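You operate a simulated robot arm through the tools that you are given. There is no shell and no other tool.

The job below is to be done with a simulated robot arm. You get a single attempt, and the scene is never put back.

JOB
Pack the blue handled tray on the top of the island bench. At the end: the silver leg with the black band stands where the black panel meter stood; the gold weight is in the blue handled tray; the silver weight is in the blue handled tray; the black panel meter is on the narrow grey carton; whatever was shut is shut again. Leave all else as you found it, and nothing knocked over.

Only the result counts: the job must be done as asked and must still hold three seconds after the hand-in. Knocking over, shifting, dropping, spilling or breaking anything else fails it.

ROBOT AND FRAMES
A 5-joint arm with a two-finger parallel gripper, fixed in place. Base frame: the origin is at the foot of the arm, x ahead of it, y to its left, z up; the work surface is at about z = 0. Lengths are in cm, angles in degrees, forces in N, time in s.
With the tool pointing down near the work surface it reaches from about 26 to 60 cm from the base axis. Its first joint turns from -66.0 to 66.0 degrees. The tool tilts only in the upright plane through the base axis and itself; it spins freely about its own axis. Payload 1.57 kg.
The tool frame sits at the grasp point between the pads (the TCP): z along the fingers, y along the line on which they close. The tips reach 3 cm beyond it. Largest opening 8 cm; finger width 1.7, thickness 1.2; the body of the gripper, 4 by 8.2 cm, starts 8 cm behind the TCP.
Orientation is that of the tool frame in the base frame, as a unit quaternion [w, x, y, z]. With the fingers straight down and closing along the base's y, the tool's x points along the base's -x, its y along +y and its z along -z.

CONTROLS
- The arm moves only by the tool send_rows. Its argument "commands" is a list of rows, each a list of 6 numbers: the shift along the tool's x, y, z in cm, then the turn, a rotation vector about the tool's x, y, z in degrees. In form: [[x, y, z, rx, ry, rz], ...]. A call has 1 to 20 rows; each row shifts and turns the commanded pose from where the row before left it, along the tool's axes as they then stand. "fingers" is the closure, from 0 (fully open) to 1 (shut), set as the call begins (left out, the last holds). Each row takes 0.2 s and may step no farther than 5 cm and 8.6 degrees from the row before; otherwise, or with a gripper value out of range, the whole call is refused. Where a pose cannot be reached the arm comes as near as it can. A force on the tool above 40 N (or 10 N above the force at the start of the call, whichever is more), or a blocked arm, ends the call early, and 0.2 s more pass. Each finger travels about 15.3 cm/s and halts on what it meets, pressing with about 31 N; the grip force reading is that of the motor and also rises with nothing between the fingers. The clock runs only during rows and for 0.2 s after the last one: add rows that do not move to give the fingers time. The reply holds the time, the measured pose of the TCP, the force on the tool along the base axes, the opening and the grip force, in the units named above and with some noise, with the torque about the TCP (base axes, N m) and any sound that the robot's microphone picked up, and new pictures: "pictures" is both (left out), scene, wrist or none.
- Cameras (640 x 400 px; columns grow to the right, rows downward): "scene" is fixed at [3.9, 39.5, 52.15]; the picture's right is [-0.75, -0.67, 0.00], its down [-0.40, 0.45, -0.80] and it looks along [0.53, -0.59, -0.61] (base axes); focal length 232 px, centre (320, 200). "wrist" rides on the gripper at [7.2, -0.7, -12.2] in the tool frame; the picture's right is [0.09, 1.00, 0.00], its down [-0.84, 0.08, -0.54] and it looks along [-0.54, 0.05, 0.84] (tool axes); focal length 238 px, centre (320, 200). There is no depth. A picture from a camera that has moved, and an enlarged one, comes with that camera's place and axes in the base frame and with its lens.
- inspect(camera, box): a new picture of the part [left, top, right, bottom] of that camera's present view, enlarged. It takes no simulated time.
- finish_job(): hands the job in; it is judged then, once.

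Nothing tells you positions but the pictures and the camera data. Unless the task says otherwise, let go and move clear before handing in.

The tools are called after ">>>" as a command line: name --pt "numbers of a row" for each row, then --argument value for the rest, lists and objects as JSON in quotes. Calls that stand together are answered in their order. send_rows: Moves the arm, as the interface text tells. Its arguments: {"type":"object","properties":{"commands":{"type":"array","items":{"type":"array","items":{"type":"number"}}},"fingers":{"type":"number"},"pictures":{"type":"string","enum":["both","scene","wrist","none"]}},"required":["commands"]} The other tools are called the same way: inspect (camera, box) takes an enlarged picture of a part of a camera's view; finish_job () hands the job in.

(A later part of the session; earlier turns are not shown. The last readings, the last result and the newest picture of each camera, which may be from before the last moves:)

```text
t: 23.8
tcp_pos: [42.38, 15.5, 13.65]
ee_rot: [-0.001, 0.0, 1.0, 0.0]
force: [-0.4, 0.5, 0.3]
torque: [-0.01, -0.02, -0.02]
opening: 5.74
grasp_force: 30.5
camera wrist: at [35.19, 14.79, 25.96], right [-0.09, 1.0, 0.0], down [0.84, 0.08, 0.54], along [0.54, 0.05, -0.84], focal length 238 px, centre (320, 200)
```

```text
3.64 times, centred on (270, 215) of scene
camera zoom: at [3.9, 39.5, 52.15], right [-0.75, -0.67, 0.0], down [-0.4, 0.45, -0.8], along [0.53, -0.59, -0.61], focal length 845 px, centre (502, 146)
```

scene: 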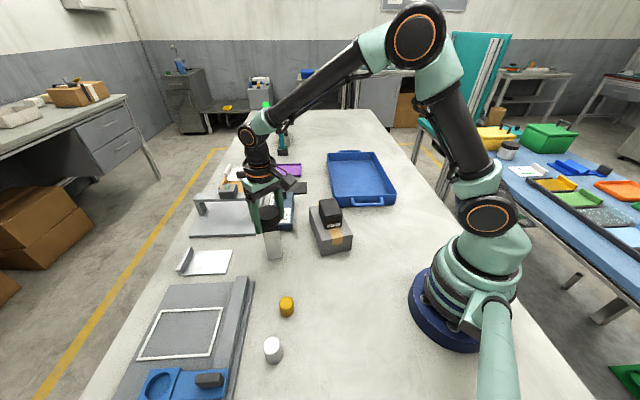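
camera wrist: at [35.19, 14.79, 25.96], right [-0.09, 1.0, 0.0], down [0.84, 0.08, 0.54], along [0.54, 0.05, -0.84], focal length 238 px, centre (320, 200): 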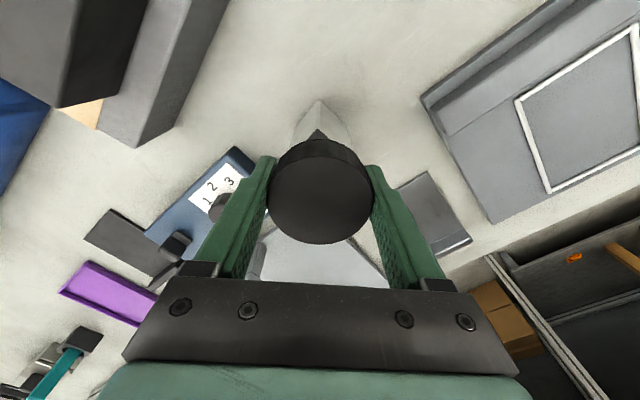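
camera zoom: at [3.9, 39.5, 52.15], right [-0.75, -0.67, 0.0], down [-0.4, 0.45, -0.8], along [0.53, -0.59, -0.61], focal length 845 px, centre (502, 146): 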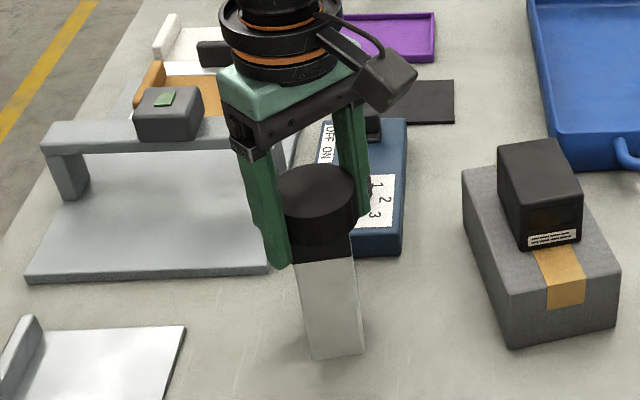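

The disc is gripped at 5.74 cm. I'll lift slowly at first to feel the weight.

>>> send_rows --pt "0 0 -0.5 0 0 0" --pt "0 0 -0.5 0 0 0" --pt "0 0 -1 0 0 0" --pt "0 0 0 0 0 0" --pt "0 0 0 0 0 0"

>>> inspect --camera "scene" --box '[220, 160, 320, 270]'

```text
t: 25.0
tcp_pos: [42.47, 15.39, 15.61]
ee_rot: [0.0, 0.0, 1.0, 0.0]
force: [-0.3, 0.3, -3.9]
torque: [-0.02, -0.01, -0.04]
opening: 5.69
grasp_force: 31.3
camera wrist: at [35.29, 14.74, 27.87], right [-0.09, 1.0, 0.0], down [0.84, 0.08, 0.54], along [0.54, 0.05, -0.84], focal length 238 px, centre (320, 200)
```

scene: 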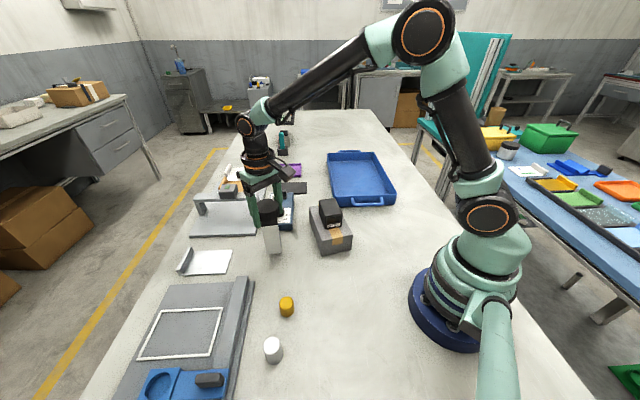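
wrist: 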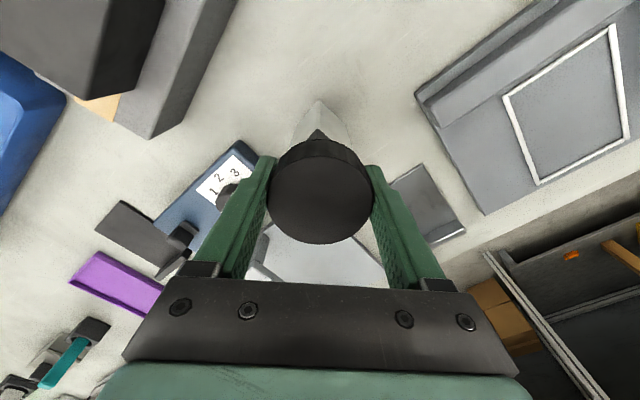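

```text
3.64 times, centred on (270, 215) of scene
camera zoom: at [3.9, 39.5, 52.15], right [-0.75, -0.67, 0.0], down [-0.4, 0.45, -0.8], along [0.53, -0.59, -0.61], focal length 845 px, centre (502, 146)
```

zoom: 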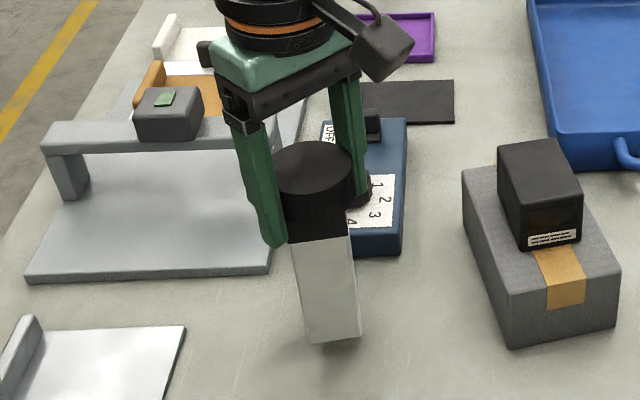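

The leg hangs straight and weighs about 0.4 kg. I'll raise it clear, then carry it around to the meter's old spot via a waypoint.

>>> send_rows --pt "0 0 -2 0 0 0" --pt "0 0 -3 0 0 0" --pt "0 0 -3 0 0 0" --pt "0 0 -3 0 0 0" --pt "0 0 -2 0 0 0" --pt "0 0 0 0 0 0" --pictures "none"

>>> send_rows --pt "0.6 -1.6 0 0 0 0" --pt "1.17 -3.19 0 0 0 0" --pt "1.17 -3.19 0 0 0 0" --pt "1.17 -3.19 0 0 0 0" --pt "1.17 -3.19 0 0 0 0" --pt "1.17 -3.19 0 0 0 0" --pt "1.17 -3.19 0 0 0 0" --pt "1.17 -3.19 0 0 0 0" --pt "0.56 -1.57 0 0 0 0" --pt "0 0 0 0 0 0"

```text
t: 26.4
tcp_pos: [42.46, 15.5, 28.47]
ee_rot: [0.0, 0.0, 1.0, 0.0]
force: [-0.3, -0.3, -2.6]
torque: [0.0, 0.03, -0.03]
opening: 5.69
grasp_force: 31.3
```

```text
t: 28.6
tcp_pos: [32.97, -10.13, 28.55]
ee_rot: [0.0, 0.0, 1.0, 0.0]
force: [0.6, 0.0, -3.9]
torque: [-0.05, -0.01, -0.03]
opening: 5.72
grasp_force: 30.0
camera wrist: at [25.83, -10.81, 40.85], right [-0.09, 1.0, 0.0], down [0.84, 0.08, 0.54], along [0.54, 0.05, -0.84], focal length 238 px, centre (320, 200)
```

scene: 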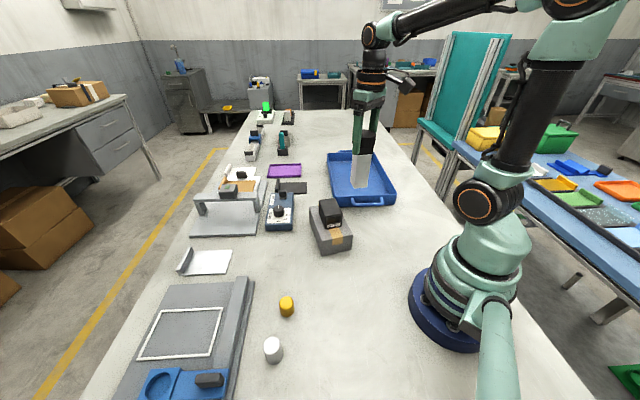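
wrist: 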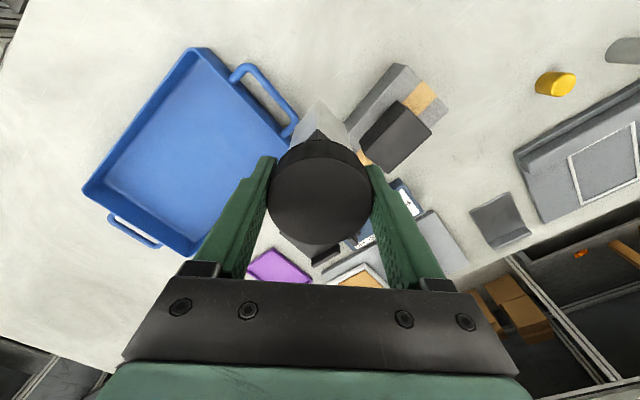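

The leg is held well and clear of everything. I'll continue to above the meter's old spot.

>>> send_rows --pt "1.2 -1.25 0 0 0 0" --pt "2.27 -2.41 0 0 0 0" --pt "2.27 -2.41 0 0 0 0" --pt "2.27 -2.41 0 0 0 0" --pt "2.27 -2.41 0 0 0 0" --pt "2.27 -2.41 0 0 0 0" --pt "2.27 -2.41 0 0 0 0" --pt "1.08 -1.22 0 0 0 0" --pt "0 0 0 0 0 0"

```text
t: 30.6
tcp_pos: [17.12, -26.83, 28.76]
ee_rot: [0.0, 0.0, 1.0, 0.0]
force: [-0.2, -0.3, -3.8]
torque: [0.04, 0.0, -0.01]
opening: 5.72
grasp_force: 31.1
camera wrist: at [9.89, -27.59, 40.96], right [-0.09, 1.0, 0.0], down [0.84, 0.08, 0.54], along [0.54, 0.05, -0.84], focal length 238 px, centre (320, 200)
```

scene: 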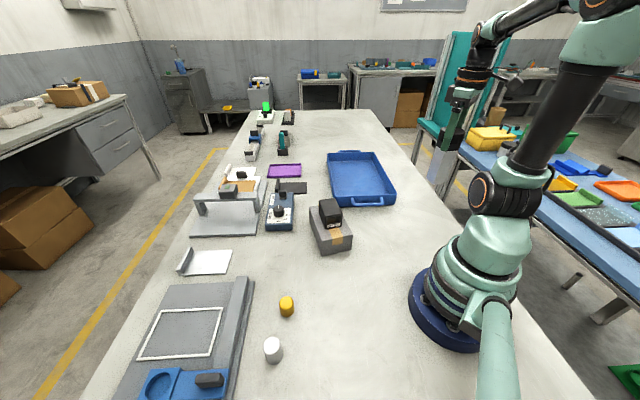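
wrist: 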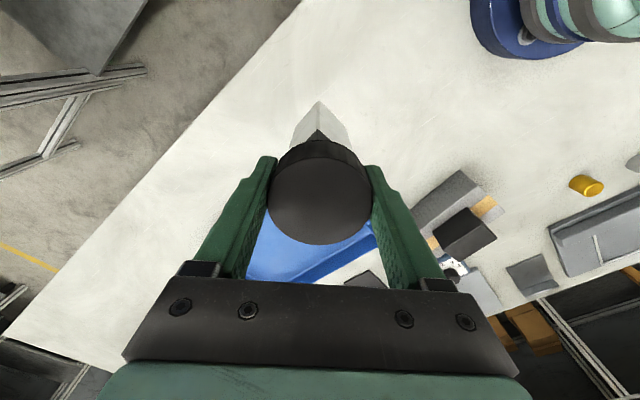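

The leg is above the meter's old spot. I'll lower it to just above the bench.

>>> send_rows --pt "0 0.0 2 0 0 0" --pt "0 0 3 0 0 0" --pt "0 0 3 0 0 0" --pt "0 0 3 0 0 0" --pt "0 0 2 0 0 0" --pt "0 0 1 0 0 0" --pt "0 0 0.5 0 0 0" --pt "0 0 0 0 0 0"

>>> inspect --camera "scene" --box '[380, 140, 480, 240]'

```text
t: 32.4
tcp_pos: [17.05, -26.72, 13.97]
ee_rot: [0.001, 0.0, 1.0, 0.0]
force: [0.8, 0.5, -3.6]
torque: [0.03, 0.01, -0.01]
opening: 5.7
grasp_force: 31.0
camera wrist: at [9.98, -27.5, 26.34], right [-0.09, 1.0, 0.0], down [0.84, 0.08, 0.54], along [0.54, 0.05, -0.84], focal length 238 px, centre (320, 200)
```

scene: 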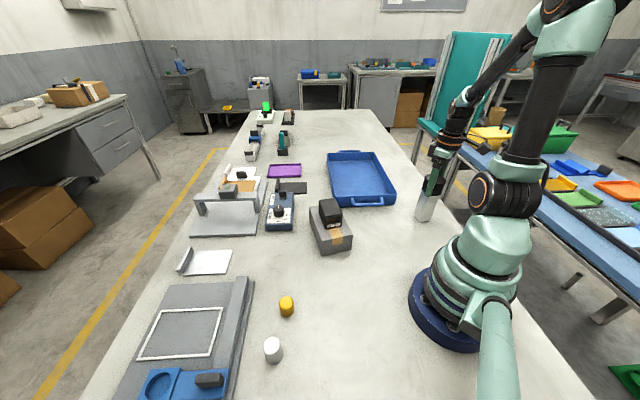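
wrist: 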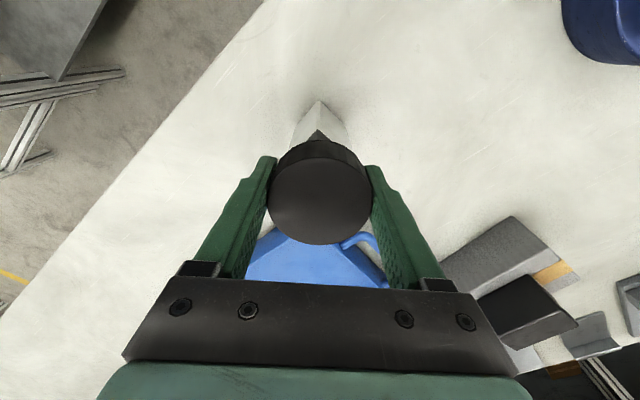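

```text
4.00 times, centred on (430, 190) of scene
camera zoom: at [3.9, 39.5, 52.15], right [-0.75, -0.67, 0.0], down [-0.4, 0.45, -0.8], along [0.53, -0.59, -0.61], focal length 930 px, centre (-120, 240)
```

zoom: 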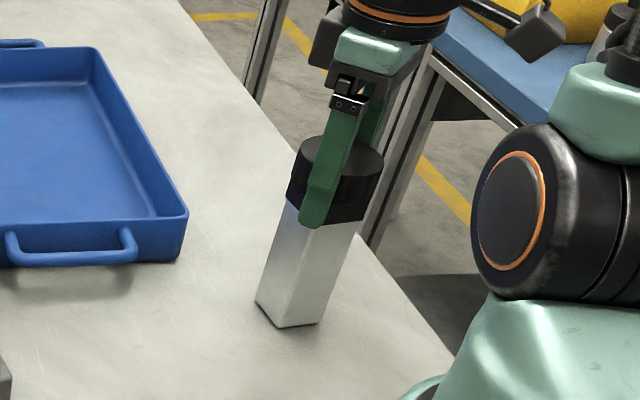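

The leg is about 0.3 cm above the bench. I'll zoom in at the base to compare it with the meter's old footprint.

>>> inspect --camera "scene" --box '[395, 190, 459, 230]'

```text
10.00 times, centred on (427, 210) of scene
camera zoom: at [3.9, 39.5, 52.15], right [-0.75, -0.67, 0.0], down [-0.4, 0.45, -0.8], along [0.53, -0.59, -0.61], focal length 2324 px, centre (-750, 100)
```

zoom: 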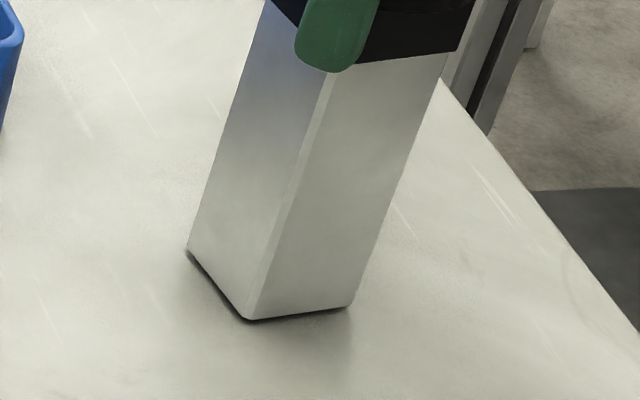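

The leg's base is within about 0.4 cm of the meter's old centre. I'll shift it slightly and lower it in tiny steps.

>>> send_rows --pt "0 -0.3 0 0 0 0" --pt "0 0 0.1 0 0 0" --pt "0 0 0.1 0 0 0" --pt "0 0 0 0 0 0" --pictures "none"

```text
t: 33.4
tcp_pos: [17.07, -27.13, 13.87]
ee_rot: [0.001, 0.001, 1.0, 0.0]
force: [0.2, -0.5, -3.2]
torque: [-0.01, 0.02, 0.03]
opening: 5.72
grasp_force: 30.5
```

>>> send_rows --pt "0 0 0.08 0 0 0" --pt "0 0 0.0 0 0 0" --pictures "none"

>>> inspect --camera "scene" --box '[395, 190, 459, 230]'

```text
t: 34.0
tcp_pos: [17.12, -27.15, 13.78]
ee_rot: [0.001, 0.0, 1.0, 0.0]
force: [0.2, 0.3, -3.4]
torque: [0.0, 0.0, 0.02]
opening: 5.73
grasp_force: 31.2
```

```text
10.00 times, centred on (427, 210) of scene
camera zoom: at [3.9, 39.5, 52.15], right [-0.75, -0.67, 0.0], down [-0.4, 0.45, -0.8], along [0.53, -0.59, -0.61], focal length 2324 px, centre (-750, 100)
```

zoom: 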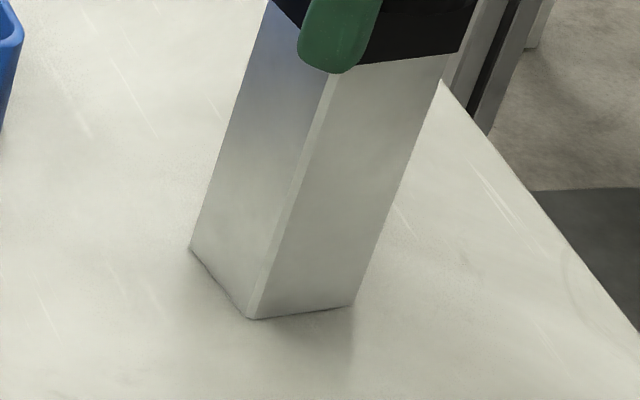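

The base is now within about 0.2 cm of the old centre and almost touching. I'll lower in small steps until contact.

>>> send_rows --pt "0 0 0.06 0 0 0" --pt "0 0 0.0 0 0 0" --pictures "none"

>>> send_rows --pt "0 0 0.05 0 0 0" --pt "0 0 0.0 0 0 0" --pictures "none"

```text
t: 34.6
tcp_pos: [17.16, -27.12, 13.83]
ee_rot: [0.0, 0.0, 1.0, 0.0]
force: [0.1, 1.2, -3.3]
torque: [0.04, 0.01, 0.01]
opening: 5.71
grasp_force: 31.2
```

```text
t: 35.2
tcp_pos: [17.08, -27.26, 13.66]
ee_rot: [0.0, 0.001, 1.0, 0.0]
force: [1.1, 1.0, 2.1]
torque: [0.16, -0.04, 0.01]
opening: 5.73
grasp_force: 31.0
```

The leg is now touching the bench. I'll open the fingers a little first, then fully.

>>> send_rows --pt "0 0 0 0 0 0" --pt "0 0 0 0 0 0" --pt "0 0 0 0 0 0" --fingers 0.22

>>> inspect --camera "scene" --box '[395, 150, 475, 240]'

>>> inspect --camera "wrist" --box '[220, 80, 420, 260]'

```text
t: 36.0
tcp_pos: [17.05, -27.13, 13.75]
ee_rot: [0.0, -0.001, 1.0, 0.001]
force: [0.1, -0.9, -0.4]
torque: [-0.01, -0.02, 0.02]
opening: 6.24
grasp_force: 0.1
camera wrist: at [9.98, -27.87, 25.93], right [-0.09, 1.0, 0.0], down [0.84, 0.08, 0.54], along [0.54, 0.05, -0.84], focal length 238 px, centre (320, 200)
```

scene: 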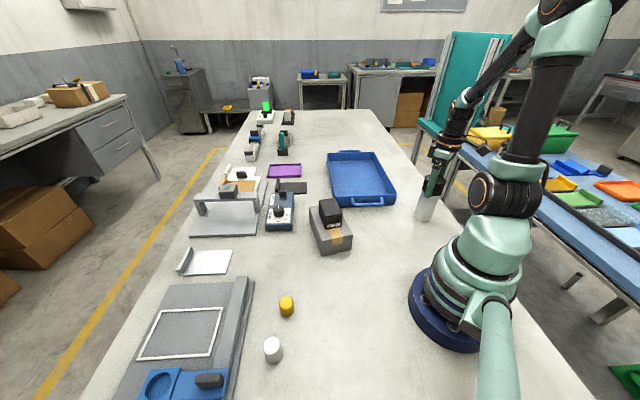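
wrist: 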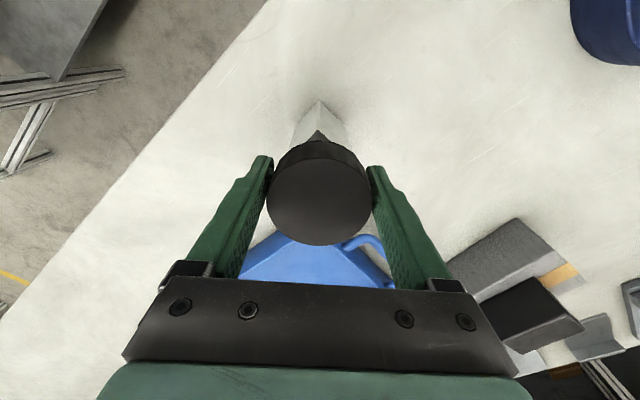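

```text
4.44 times, centred on (435, 195) of scene
camera zoom: at [3.9, 39.5, 52.15], right [-0.75, -0.67, 0.0], down [-0.4, 0.45, -0.8], along [0.53, -0.59, -0.61], focal length 1033 px, centre (-191, 222)
```

zoom: 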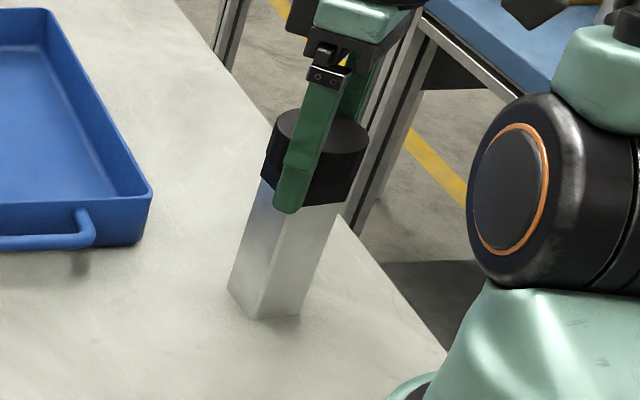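

```text
2.22 times, centred on (320, 170) of wrist
camera zoom: at [9.98, -27.87, 25.93], right [-0.09, 1.0, 0.0], down [0.84, 0.08, 0.54], along [0.54, 0.05, -0.84], focal length 530 px, centre (320, 267)
```

zoom: 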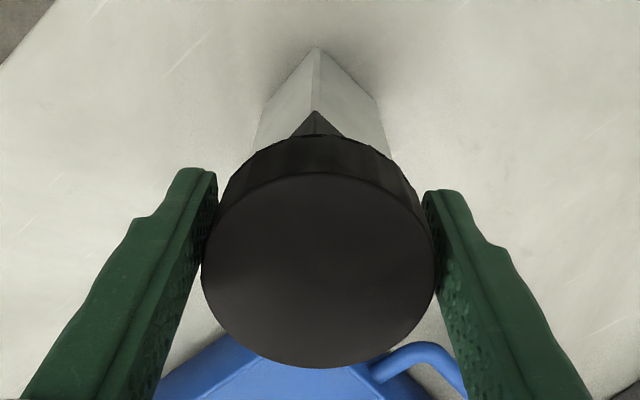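

The leg stands by itself. I'll open fully and rise straight up.

>>> send_rows --pt "0 0 0 0 0 0" --pt "0 0 0 0 0 0" --pt "0 0 -1 0 0 0" --pt "0 0 -2 0 0 0" --pt "0 0 -3 0 0 0" --pt "0 0 -4 0 0 0" --pt "0 0 -5 0 0 0" --pt "0 0 0 0 0 0" --fingers 0

>>> inspect --camera "scene" --box '[395, 150, 475, 240]'

```text
t: 37.8
tcp_pos: [17.13, -27.42, 28.75]
ee_rot: [0.0, 0.0, 1.0, 0.0]
force: [-0.3, 0.6, -0.1]
torque: [0.03, -0.03, 0.02]
opening: 8.01
grasp_force: 0.1
camera wrist: at [10.11, -28.09, 40.94], right [-0.09, 1.0, 0.0], down [0.84, 0.08, 0.54], along [0.54, 0.05, -0.84], focal length 238 px, centre (320, 200)
```

scene: 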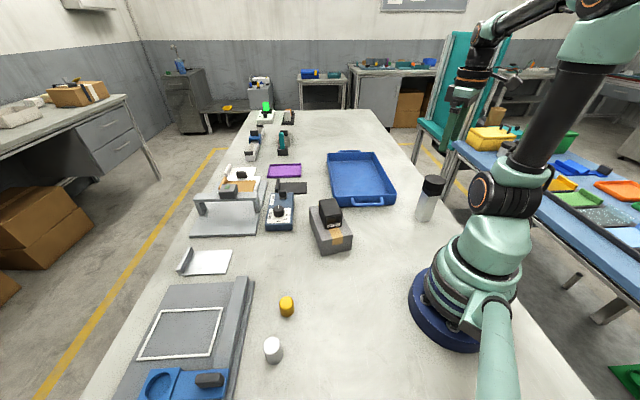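
wrist: 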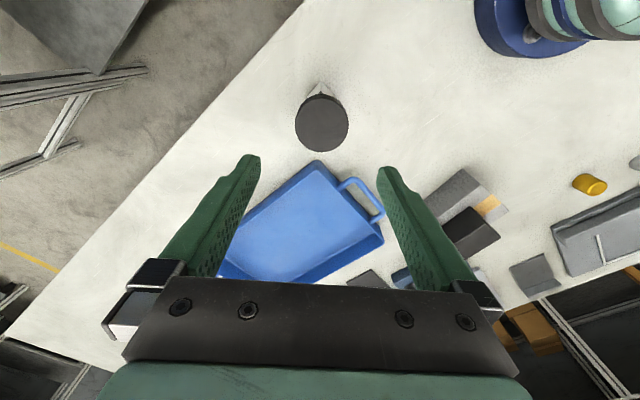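

```text
4.44 times, centred on (435, 195) of scene
camera zoom: at [3.9, 39.5, 52.15], right [-0.75, -0.67, 0.0], down [-0.4, 0.45, -0.8], along [0.53, -0.59, -0.61], focal length 1033 px, centre (-191, 222)
```

zoom: 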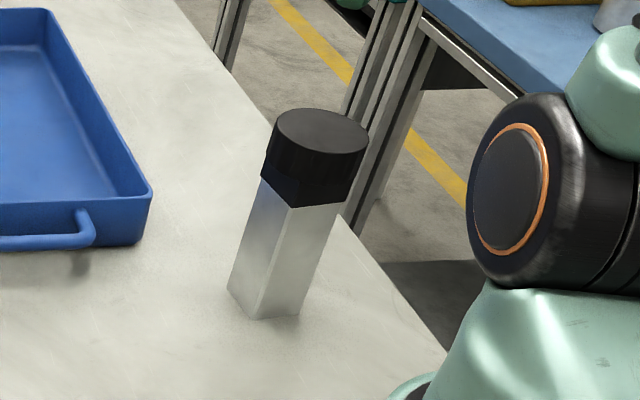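

The leg stands in the meter's place. Next are the weights, so I'll swing the empty gripper at height over to the gold one near (27, 25).

>>> send_rows --pt "-2.65 2.88 0 0 0 0" --pt "-2.65 2.88 0 0 0 0" --pt "-2.65 2.88 0 0 0 0" --pt "-2.65 2.88 0 0 0 0" --pt "-2.65 2.88 0 0 0 0" --pt "-2.65 2.88 0 0 0 0" --pt "-0.75 4.5 0 0 0 0" --pt "-0.75 4.5 0 0 0 0" --pt "-0.75 4.5 0 0 0 0" --pt "-0.75 4.5 0 0 0 0" --pt "2.2 4.15 0 0 0 0" --pt "2.2 4.15 0 0 0 0" --pt "2.2 4.15 0 0 0 0" --pt "2.2 4.15 0 0 0 0" --pt "0 0 0 0 0 0"

```text
t: 41.0
tcp_pos: [27.03, 24.83, 28.73]
ee_rot: [0.0, 0.001, 1.0, 0.0]
force: [0.3, 0.3, 0.0]
torque: [0.0, -0.01, 0.02]
opening: 8.01
grasp_force: 0.0
camera wrist: at [19.9, 24.12, 41.11], right [-0.09, 1.0, 0.0], down [0.84, 0.08, 0.54], along [0.54, 0.05, -0.84], focal length 238 px, centre (320, 200)
```

scene: 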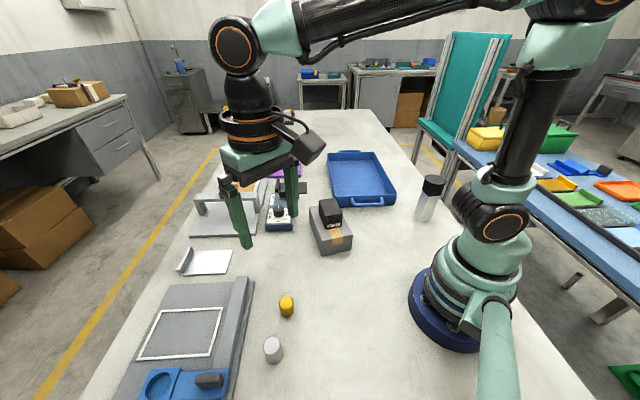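
wrist: 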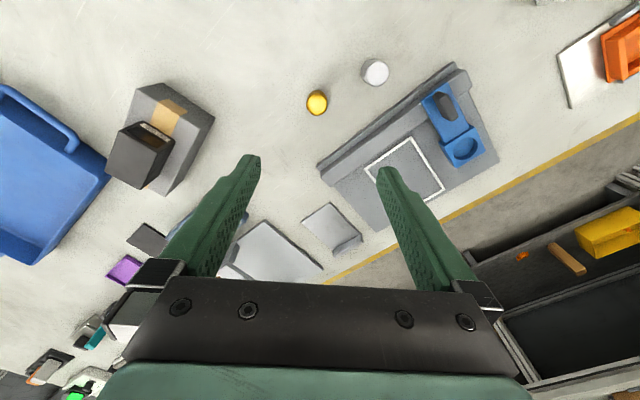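

Both weights are in view. I'll zoom in to locate them exactly.

>>> inspect --camera "wrist" --box '[290, 40, 418, 130]'

>>> inspect --camera "scene" --box '[240, 280, 320, 370]'

>>> inspect --camera "wrist" --box '[310, 0, 640, 220]'

```text
4.44 times, centred on (354, 85) of wrist
camera zoom: at [19.9, 24.12, 41.11], right [-0.09, 1.0, 0.0], down [0.84, 0.08, 0.54], along [0.54, 0.05, -0.84], focal length 1059 px, centre (169, 711)
```

zoom: 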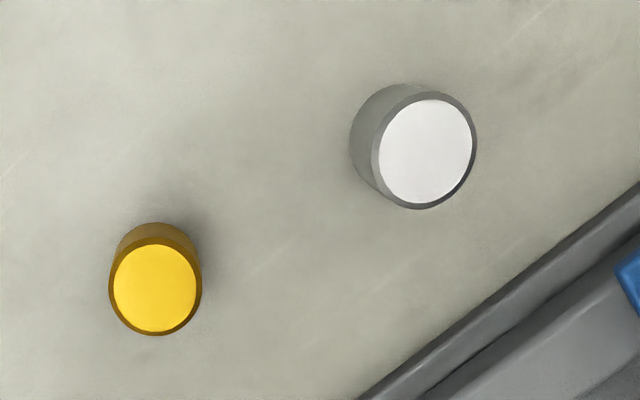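

```text
4.44 times, centred on (280, 325) of scene
camera zoom: at [3.9, 39.5, 52.15], right [-0.75, -0.67, 0.0], down [-0.4, 0.45, -0.8], along [0.53, -0.59, -0.61], focal length 1033 px, centre (498, -356)
```

zoom: 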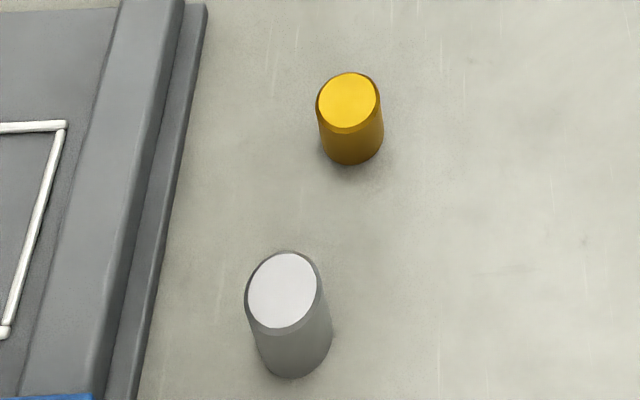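

```text
1.82 times, centred on (475, 110) of wrist
camera zoom: at [19.9, 24.12, 41.11], right [-0.09, 1.0, 0.0], down [0.84, 0.08, 0.54], along [0.54, 0.05, -0.84], focal length 433 px, centre (38, 364)
```

zoom: 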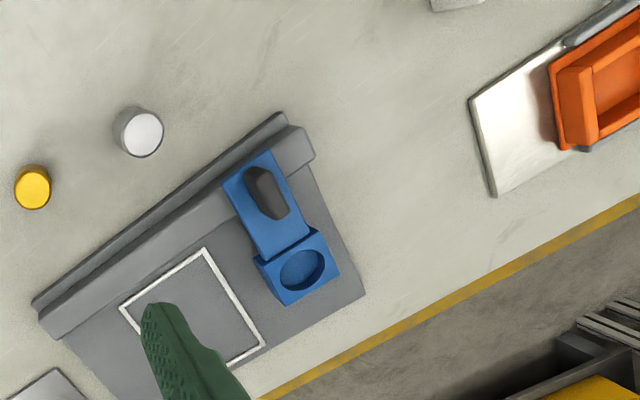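

The gold weight is about 3.3 cm across and 2 cm tall, near (27.5, 24.3). The silver weight is about 3.5 cm across and 3 cm tall, near (22.5, 32.6). I'll lower over the gold one and check the centring.

>>> send_rows --pt "-0.42 -0.53 4 0 0 0" --pt "0 0 5 0 0 0" --pt "0 0 5 0 0 0" --pt "0 0 4 0 0 0" --pt "0 0 2 0 0 0" --pt "0 0 0 0 0 0" --fingers 0.2

>>> inspect --camera "wrist" --box '[230, 100, 410, 240]'

```text
t: 42.4
tcp_pos: [27.58, 24.32, 8.72]
ee_rot: [0.0, -0.001, 1.0, 0.0]
force: [0.2, -0.3, 0.1]
torque: [0.0, 0.0, 0.05]
opening: 6.43
grasp_force: 0.0
camera wrist: at [20.44, 23.53, 21.07], right [-0.09, 1.0, 0.0], down [0.84, 0.08, 0.54], along [0.54, 0.05, -0.84], focal length 238 px, centre (320, 200)
```

scene: 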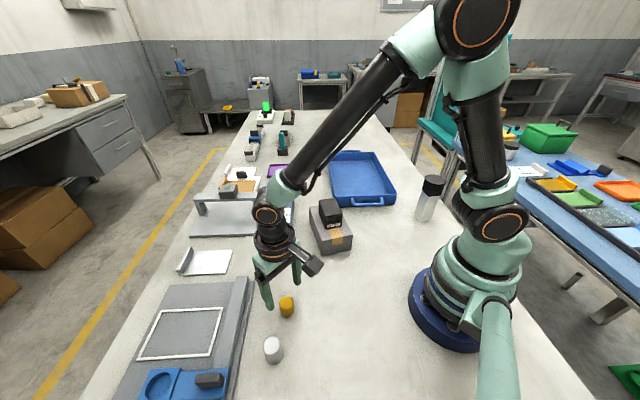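
wrist: 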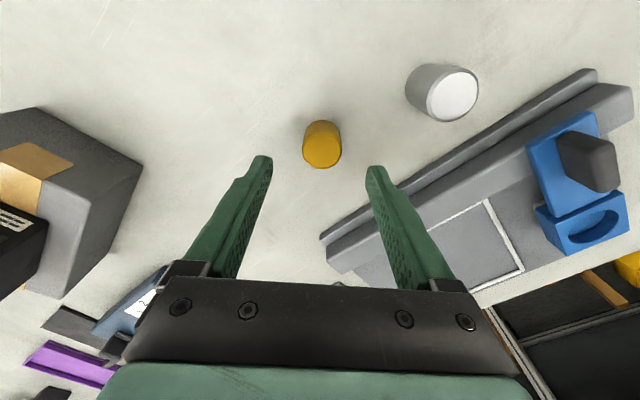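

```text
2.86 times, centred on (320, 170) of wrist
camera zoom: at [20.44, 23.53, 21.07], right [-0.09, 1.0, 0.0], down [0.84, 0.08, 0.54], along [0.54, 0.05, -0.84], focal length 681 px, centre (320, 286)
```

zoom: 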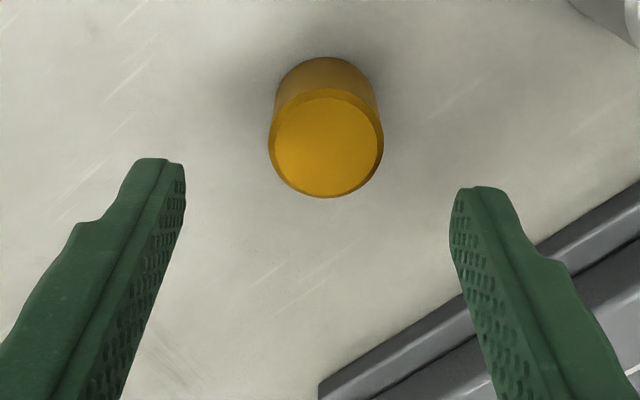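

The gold weight is nearly centred. I'll make a small correction and lower around it.

>>> send_rows --pt "0.2 0.08 1.5 0 0 0" --pt "0 0 1.5 0 0 0" --pt "0 0 1.2 0 0 0" --pt "0 0 0.8 0 0 0" --pt "0 0 0.2 0 0 0" --pt "0 0 0 0 0 0" --fingers 0.2

>>> inspect --camera "wrist" --box '[230, 100, 410, 240]'

>>> inspect --camera "scene" --box '[240, 250, 340, 340]'

```text
t: 43.8
tcp_pos: [27.36, 24.14, 3.47]
ee_rot: [-0.001, 0.0, 1.0, 0.0]
force: [-0.2, 0.4, -0.3]
torque: [-0.01, 0.02, -0.05]
opening: 6.4
grasp_force: 0.0
camera wrist: at [20.27, 23.49, 15.77], right [-0.09, 1.0, 0.0], down [0.84, 0.08, 0.54], along [0.54, 0.05, -0.84], focal length 238 px, centre (320, 200)
```

scene: 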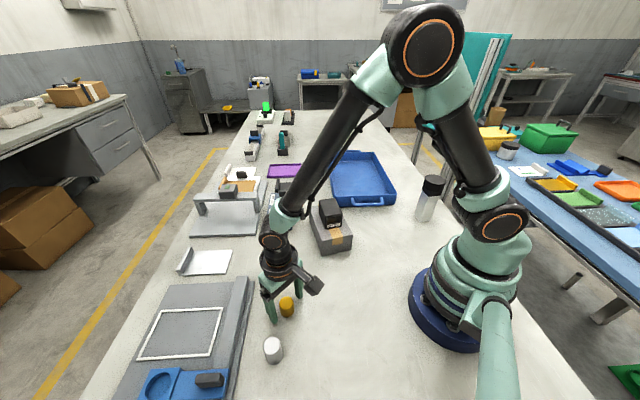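
wrist: 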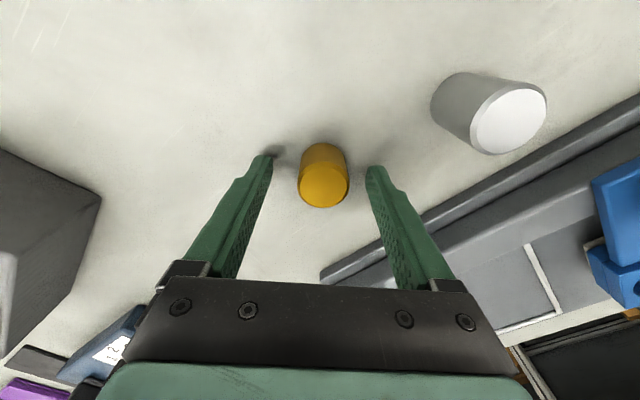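

```text
2.86 times, centred on (320, 170) of wrist
camera zoom: at [20.27, 23.49, 15.77], right [-0.09, 1.0, 0.0], down [0.84, 0.08, 0.54], along [0.54, 0.05, -0.84], focal length 681 px, centre (320, 286)
```

zoom: 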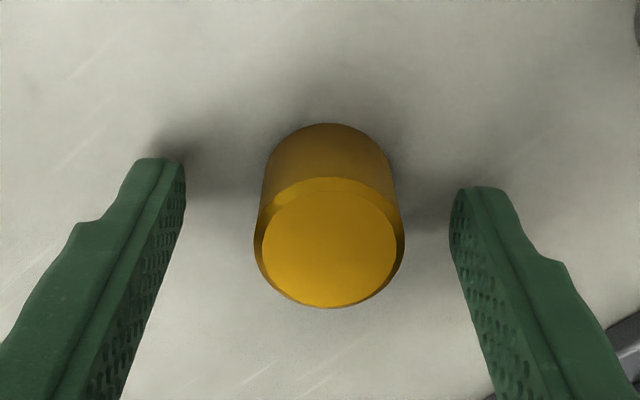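

```text
4.44 times, centred on (290, 295) of scene
camera zoom: at [3.9, 39.5, 52.15], right [-0.75, -0.67, 0.0], down [-0.4, 0.45, -0.8], along [0.53, -0.59, -0.61], focal length 1033 px, centre (453, -222)
```

zoom: 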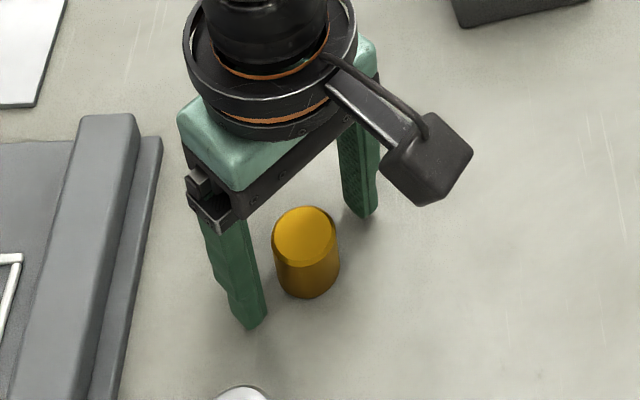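

The gold weight is between the fingers. I'll centre 0.1 cm and close.

>>> send_rows --pt "0 0.12 0 0 0 0" --pt "0 0 0 0 0 0" --pictures "none"

>>> send_rows --pt "0 0 0 0 0 0" --pt "0 0 0 0 0 0" --pt "0 0 0 0 0 0" --fingers 1

>>> inspect --camera "wrist" --box '[230, 100, 410, 240]'

```text
t: 44.4
tcp_pos: [27.4, 24.34, 3.39]
ee_rot: [-0.001, 0.0, 1.0, -0.001]
force: [0.1, 0.4, 0.5]
torque: [0.02, 0.0, 0.0]
opening: 6.4
grasp_force: 0.1
```

```text
t: 45.2
tcp_pos: [27.41, 24.36, 3.4]
ee_rot: [0.0, 0.0, 1.0, 0.0]
force: [-0.5, -1.1, -0.4]
torque: [-0.02, 0.01, 0.0]
opening: 3.1
grasp_force: 31.4
camera wrist: at [20.28, 23.64, 15.76], right [-0.09, 1.0, 0.0], down [0.84, 0.08, 0.54], along [0.54, 0.05, -0.84], focal length 238 px, centre (320, 200)
```

scene: 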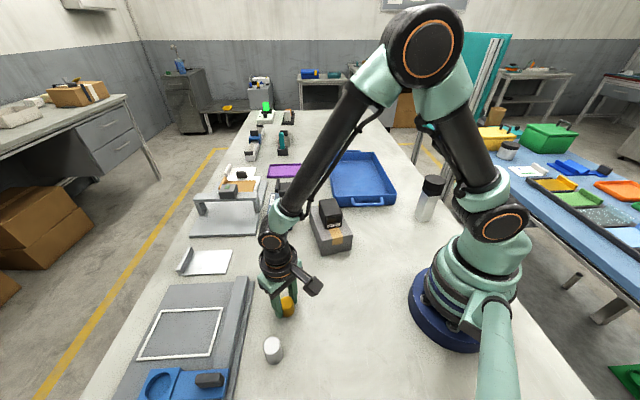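
wrist: 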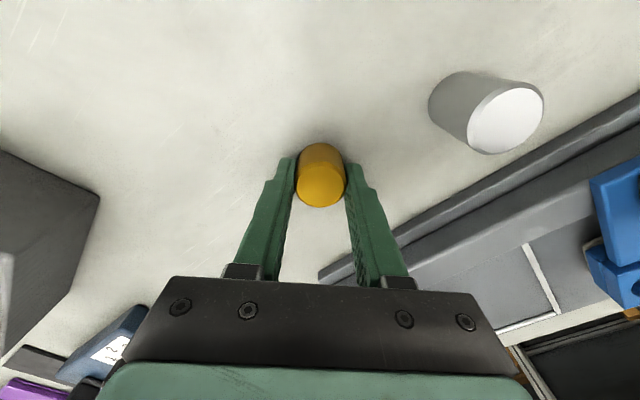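

```text
2.86 times, centred on (320, 170) of wrist
camera zoom: at [20.28, 23.64, 15.76], right [-0.09, 1.0, 0.0], down [0.84, 0.08, 0.54], along [0.54, 0.05, -0.84], focal length 681 px, centre (320, 286)
```

zoom: 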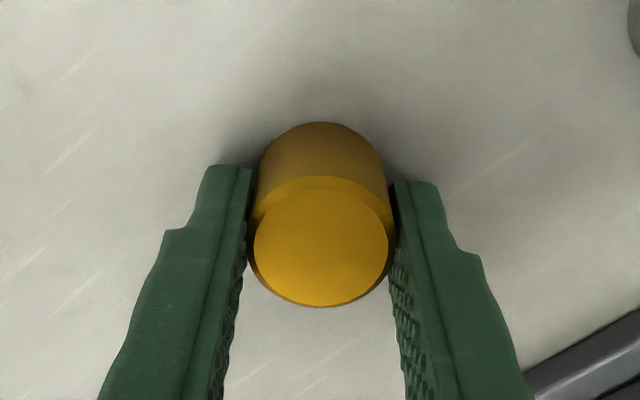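

The gold weight is gripped at 3.1 cm. I'll lift slowly and check the load.

>>> send_rows --pt "0 0 -0.5 0 0 0" --pt "0 0 -1 0 0 0" --pt "0 0 -1 0 0 0" --pt "0 0 0 0 0 0" --pt "0 0 0 0 0 0"

```text
t: 46.4
tcp_pos: [27.48, 24.37, 5.91]
ee_rot: [0.001, 0.0, 1.0, -0.001]
force: [0.0, 0.3, -1.5]
torque: [-0.04, 0.0, 0.02]
opening: 3.08
grasp_force: 31.5
camera wrist: at [20.29, 23.69, 18.33], right [-0.09, 1.0, 0.0], down [0.84, 0.08, 0.54], along [0.54, 0.05, -0.84], focal length 238 px, centre (320, 200)
```

scene: 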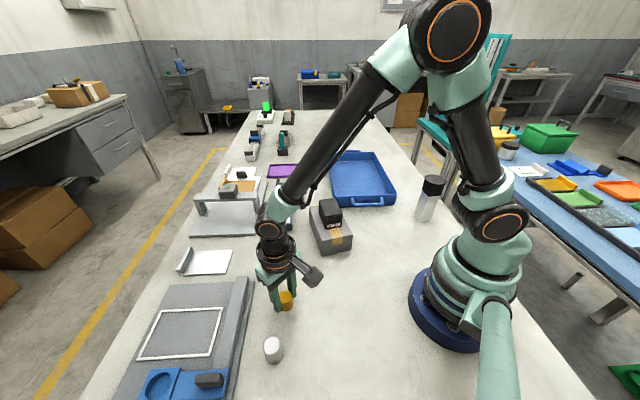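
wrist: 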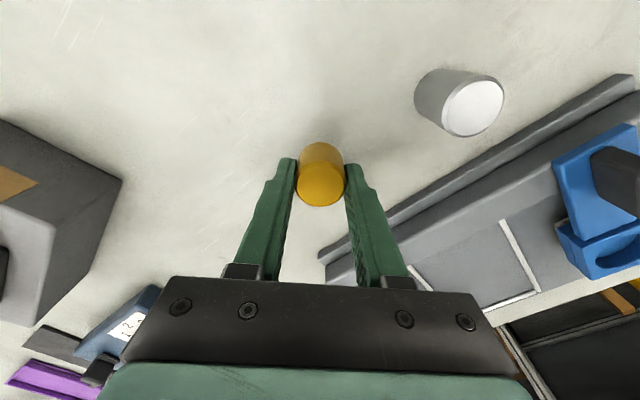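

The gold weight is held. I'll raise it and carry it back around toward the tray.

>>> send_rows --pt "0 0 -4 0 0 0" --pt "0 0 -5 0 0 0" --pt "0 0 -5 0 0 0" --pt "0 0 -5 0 0 0" --pt "-2.14 -4.1 0 0 0 0" --pt "-2.14 -4.1 0 0 0 0" --pt "-2.14 -4.1 0 0 0 0" --pt "-2.14 -4.1 0 0 0 0" --pt "-0.5 -4.5 0 0 0 0" --pt "-0.5 -4.5 0 0 0 0" --pt "-0.5 -4.5 0 0 0 0" --pt "-0.5 -4.5 0 0 0 0" --pt "0 0 0 0 0 0"

```text
t: 49.2
tcp_pos: [38.22, -10.23, 24.71]
ee_rot: [0.0, 0.001, 1.0, 0.0]
force: [-0.2, 0.2, -1.8]
torque: [-0.05, -0.02, 0.0]
opening: 3.12
grasp_force: 30.6
camera wrist: at [31.05, -10.82, 37.09], right [-0.09, 1.0, 0.0], down [0.84, 0.08, 0.54], along [0.54, 0.05, -0.84], focal length 238 px, centre (320, 200)
```

scene: 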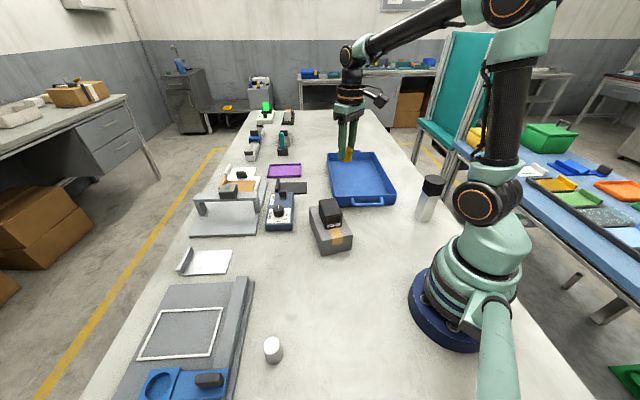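
wrist: 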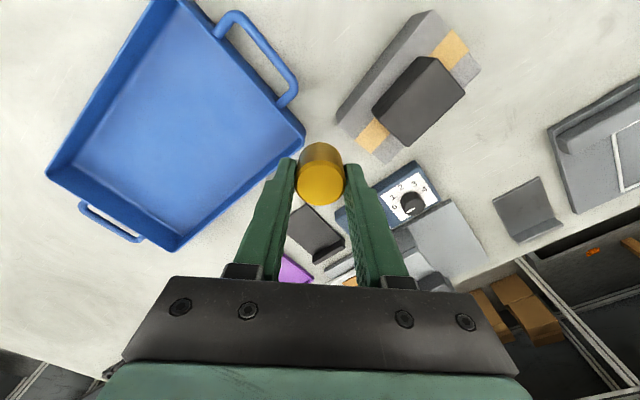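

The whole tray is in view, so I'll zoom in to measure it.

>>> inspect --camera "wrist" --box '[30, 0, 320, 260]'

```text
1.54 times, centred on (175, 130) of wrist
camera zoom: at [31.05, -10.82, 37.09], right [-0.09, 1.0, 0.0], down [0.84, 0.08, 0.54], along [0.54, 0.05, -0.84], focal length 367 px, centre (543, 308)
```

zoom: 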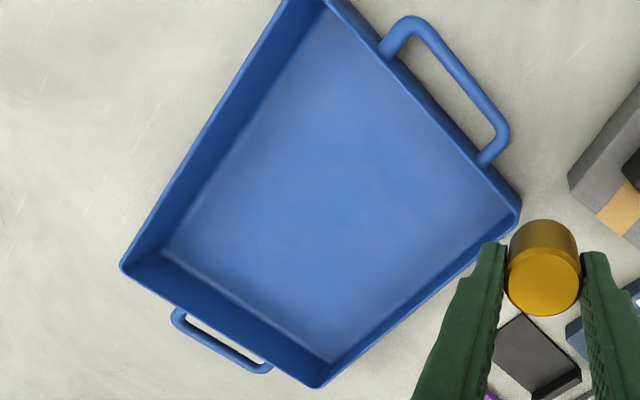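

The tray spans about 21 x 33 cm with its near edge centred at (33.9, -19.4). I'll set the gold weight at about (43, -23), well inside, so I'll move above that point.

>>> send_rows --pt "-1.2 -3.2 0 0 0 0" --pt "-1.2 -3.2 0 0 0 0" --pt "-1.2 -3.2 0 0 0 0" --pt "-1.2 -3.2 0 0 0 0" --pt "0 0 4 0 0 0" --pt "0 0 4 0 0 0" --pt "0 0 4 0 0 0" --pt "0 0 0 0 0 0"

```text
t: 51.0
tcp_pos: [42.74, -22.81, 12.79]
ee_rot: [-0.001, -0.001, 1.0, 0.0]
force: [0.0, -0.5, -2.1]
torque: [0.03, 0.03, -0.03]
opening: 3.09
grasp_force: 31.1
camera wrist: at [35.61, -23.53, 25.16], right [-0.09, 1.0, 0.0], down [0.84, 0.08, 0.54], along [0.54, 0.05, -0.84], focal length 238 px, centre (320, 200)
```

scene: 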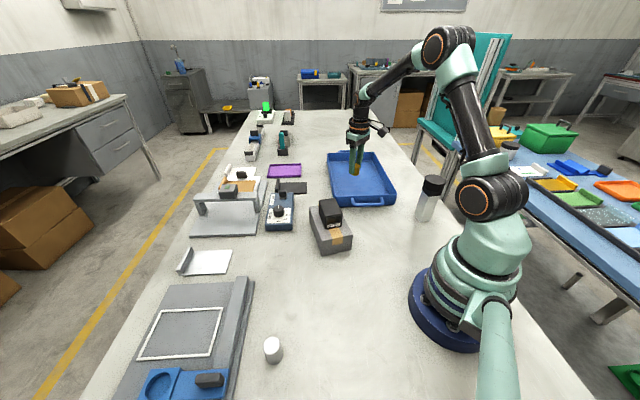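
wrist: 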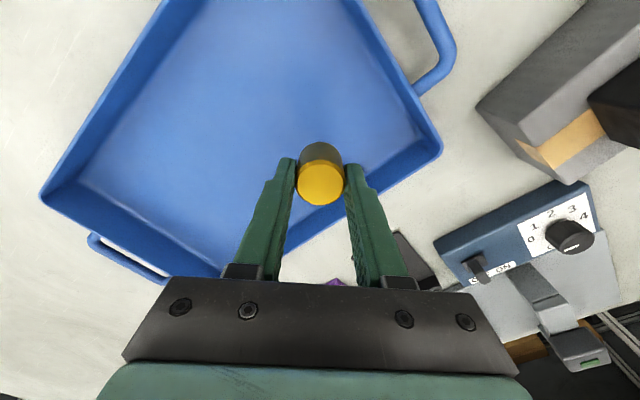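

The gold weight is about 7 cm from the side wall. I'll lower it into the tray.

>>> send_rows --pt "0 0 3 0 0 0" --pt "0 0 2.5 0 0 0" --pt "0 0 1.5 0 0 0" --pt "0 0 0.8 0 0 0" --pt "0 0 0.4 0 0 0" --pt "0 0 0 0 0 0"

>>> inspect --camera "scene" --box '[310, 130, 410, 210]'

```text
t: 52.4
tcp_pos: [42.74, -22.86, 4.74]
ee_rot: [0.001, 0.0, 1.0, 0.0]
force: [1.2, -0.7, -1.9]
torque: [0.02, -0.03, -0.02]
opening: 3.09
grasp_force: 31.4
camera wrist: at [35.69, -23.57, 17.04], right [-0.09, 1.0, 0.0], down [0.84, 0.08, 0.54], along [0.54, 0.05, -0.84], focal length 238 px, centre (320, 200)
```

scene: 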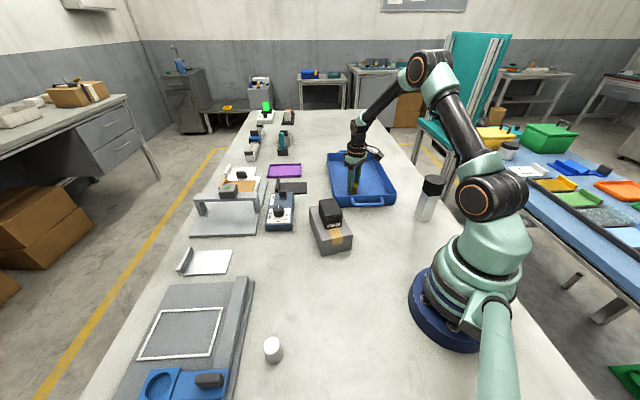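
wrist: 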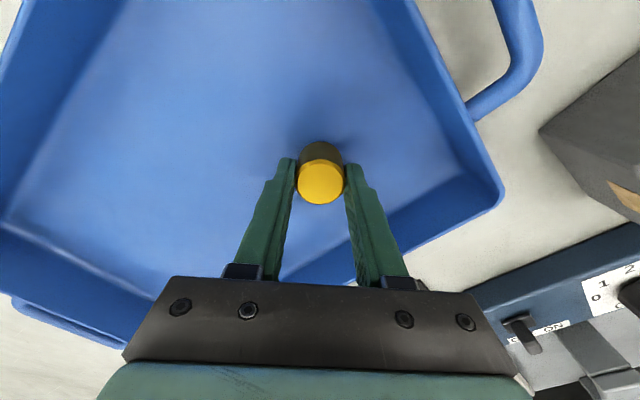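

```text
5.00 times, centred on (360, 170) of scene
camera zoom: at [3.9, 39.5, 52.15], right [-0.75, -0.67, 0.0], down [-0.4, 0.45, -0.8], along [0.53, -0.59, -0.61], focal length 1162 px, centre (120, 350)
```

zoom: 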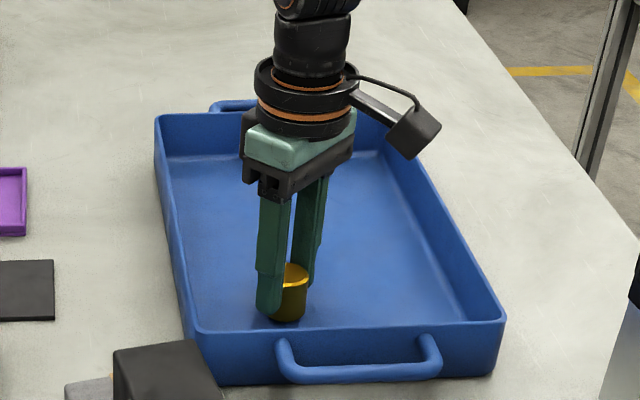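

The gold weight is about a centimetre above the tray floor. I'll lower it in small steps.

>>> send_rows --pt "0 0 0.2 0 0 0" --pt "0 0 0.2 0 0 0" --pt "0 0 0 0 0 0" --pictures "none"

>>> send_rows --pt "0 0 0.1 0 0 0" --pt "0 0 0.1 0 0 0" --pt "0 0 0 0 0 0" --pictures "none"

```text
t: 53.2
tcp_pos: [42.78, -22.81, 4.42]
ee_rot: [0.0, 0.001, 1.0, -0.001]
force: [-0.2, -0.5, -0.5]
torque: [-0.01, 0.03, 0.02]
opening: 3.09
grasp_force: 30.5
```

```text
t: 54.0
tcp_pos: [42.86, -22.85, 4.17]
ee_rot: [0.002, 0.0, 1.0, -0.001]
force: [-4.4, 2.0, 16.3]
torque: [0.18, 0.18, 0.04]
opening: 3.08
grasp_force: 30.8
```

The weight is on the tray floor. I'll back off slightly to unload, then release.

>>> send_rows --pt "0 0 -0.1 0 0 0" --pt "0 0 0 0 0 0" --pictures "none"

```text
t: 54.6
tcp_pos: [42.73, -22.76, 4.08]
ee_rot: [0.0, 0.001, 1.0, 0.0]
force: [0.0, -0.5, 0.8]
torque: [0.02, -0.06, 0.02]
opening: 3.11
grasp_force: 30.9
```

>>> send_rows --pt "0 0 0 0 0 0" --pt "0 0 0 0 0 0" --pt "0 0 0 0 0 0" --fingers 0.4 --pictures "wrist"

>>> send_rows --pt "0 0 -1.5 0 0 0" --pt "0 0 -3 0 0 0" --pt "0 0 -5 0 0 0" --pt "0 0 -5 0 0 0" --pt "0 0 -5 0 0 0" --pt "0 0 0 0 0 0"

```text
t: 55.4
tcp_pos: [42.88, -22.91, 4.34]
ee_rot: [0.0, 0.0, 1.0, 0.0]
force: [0.8, -0.3, -0.2]
torque: [-0.01, -0.01, 0.01]
opening: 4.8
grasp_force: 0.0
camera wrist: at [35.69, -23.56, 16.55], right [-0.09, 1.0, 0.0], down [0.84, 0.08, 0.54], along [0.54, 0.05, -0.84], focal length 238 px, centre (320, 200)
```

wrist: 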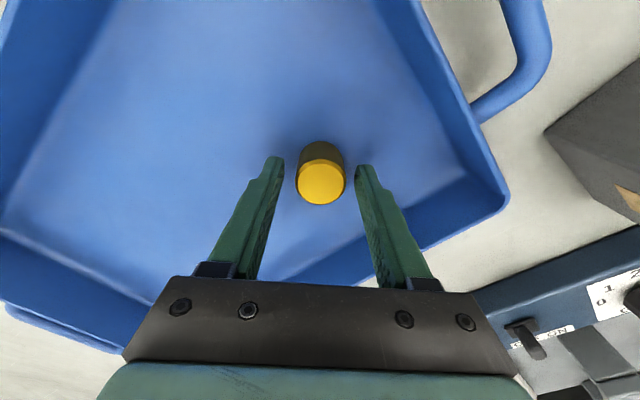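

```text
t: 56.8
tcp_pos: [42.89, -22.66, 23.98]
ee_rot: [0.0, 0.0, 1.0, -0.001]
force: [0.6, -0.2, 0.9]
torque: [0.0, 0.0, -0.01]
opening: 4.81
grasp_force: 0.1
camera wrist: at [35.76, -23.45, 36.22], right [-0.09, 1.0, 0.0], down [0.84, 0.08, 0.54], along [0.54, 0.05, -0.84], focal length 238 px, centre (320, 200)
```

scene: 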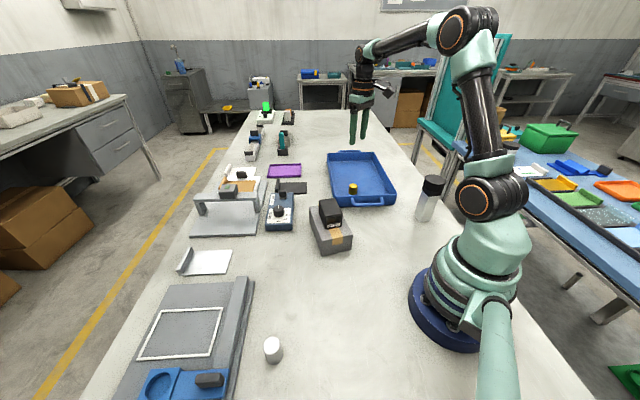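
wrist: 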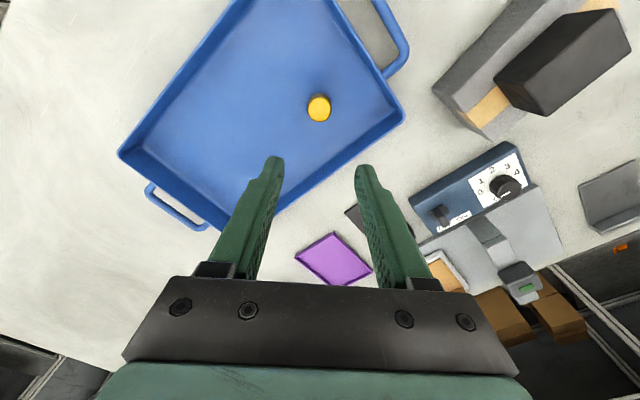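

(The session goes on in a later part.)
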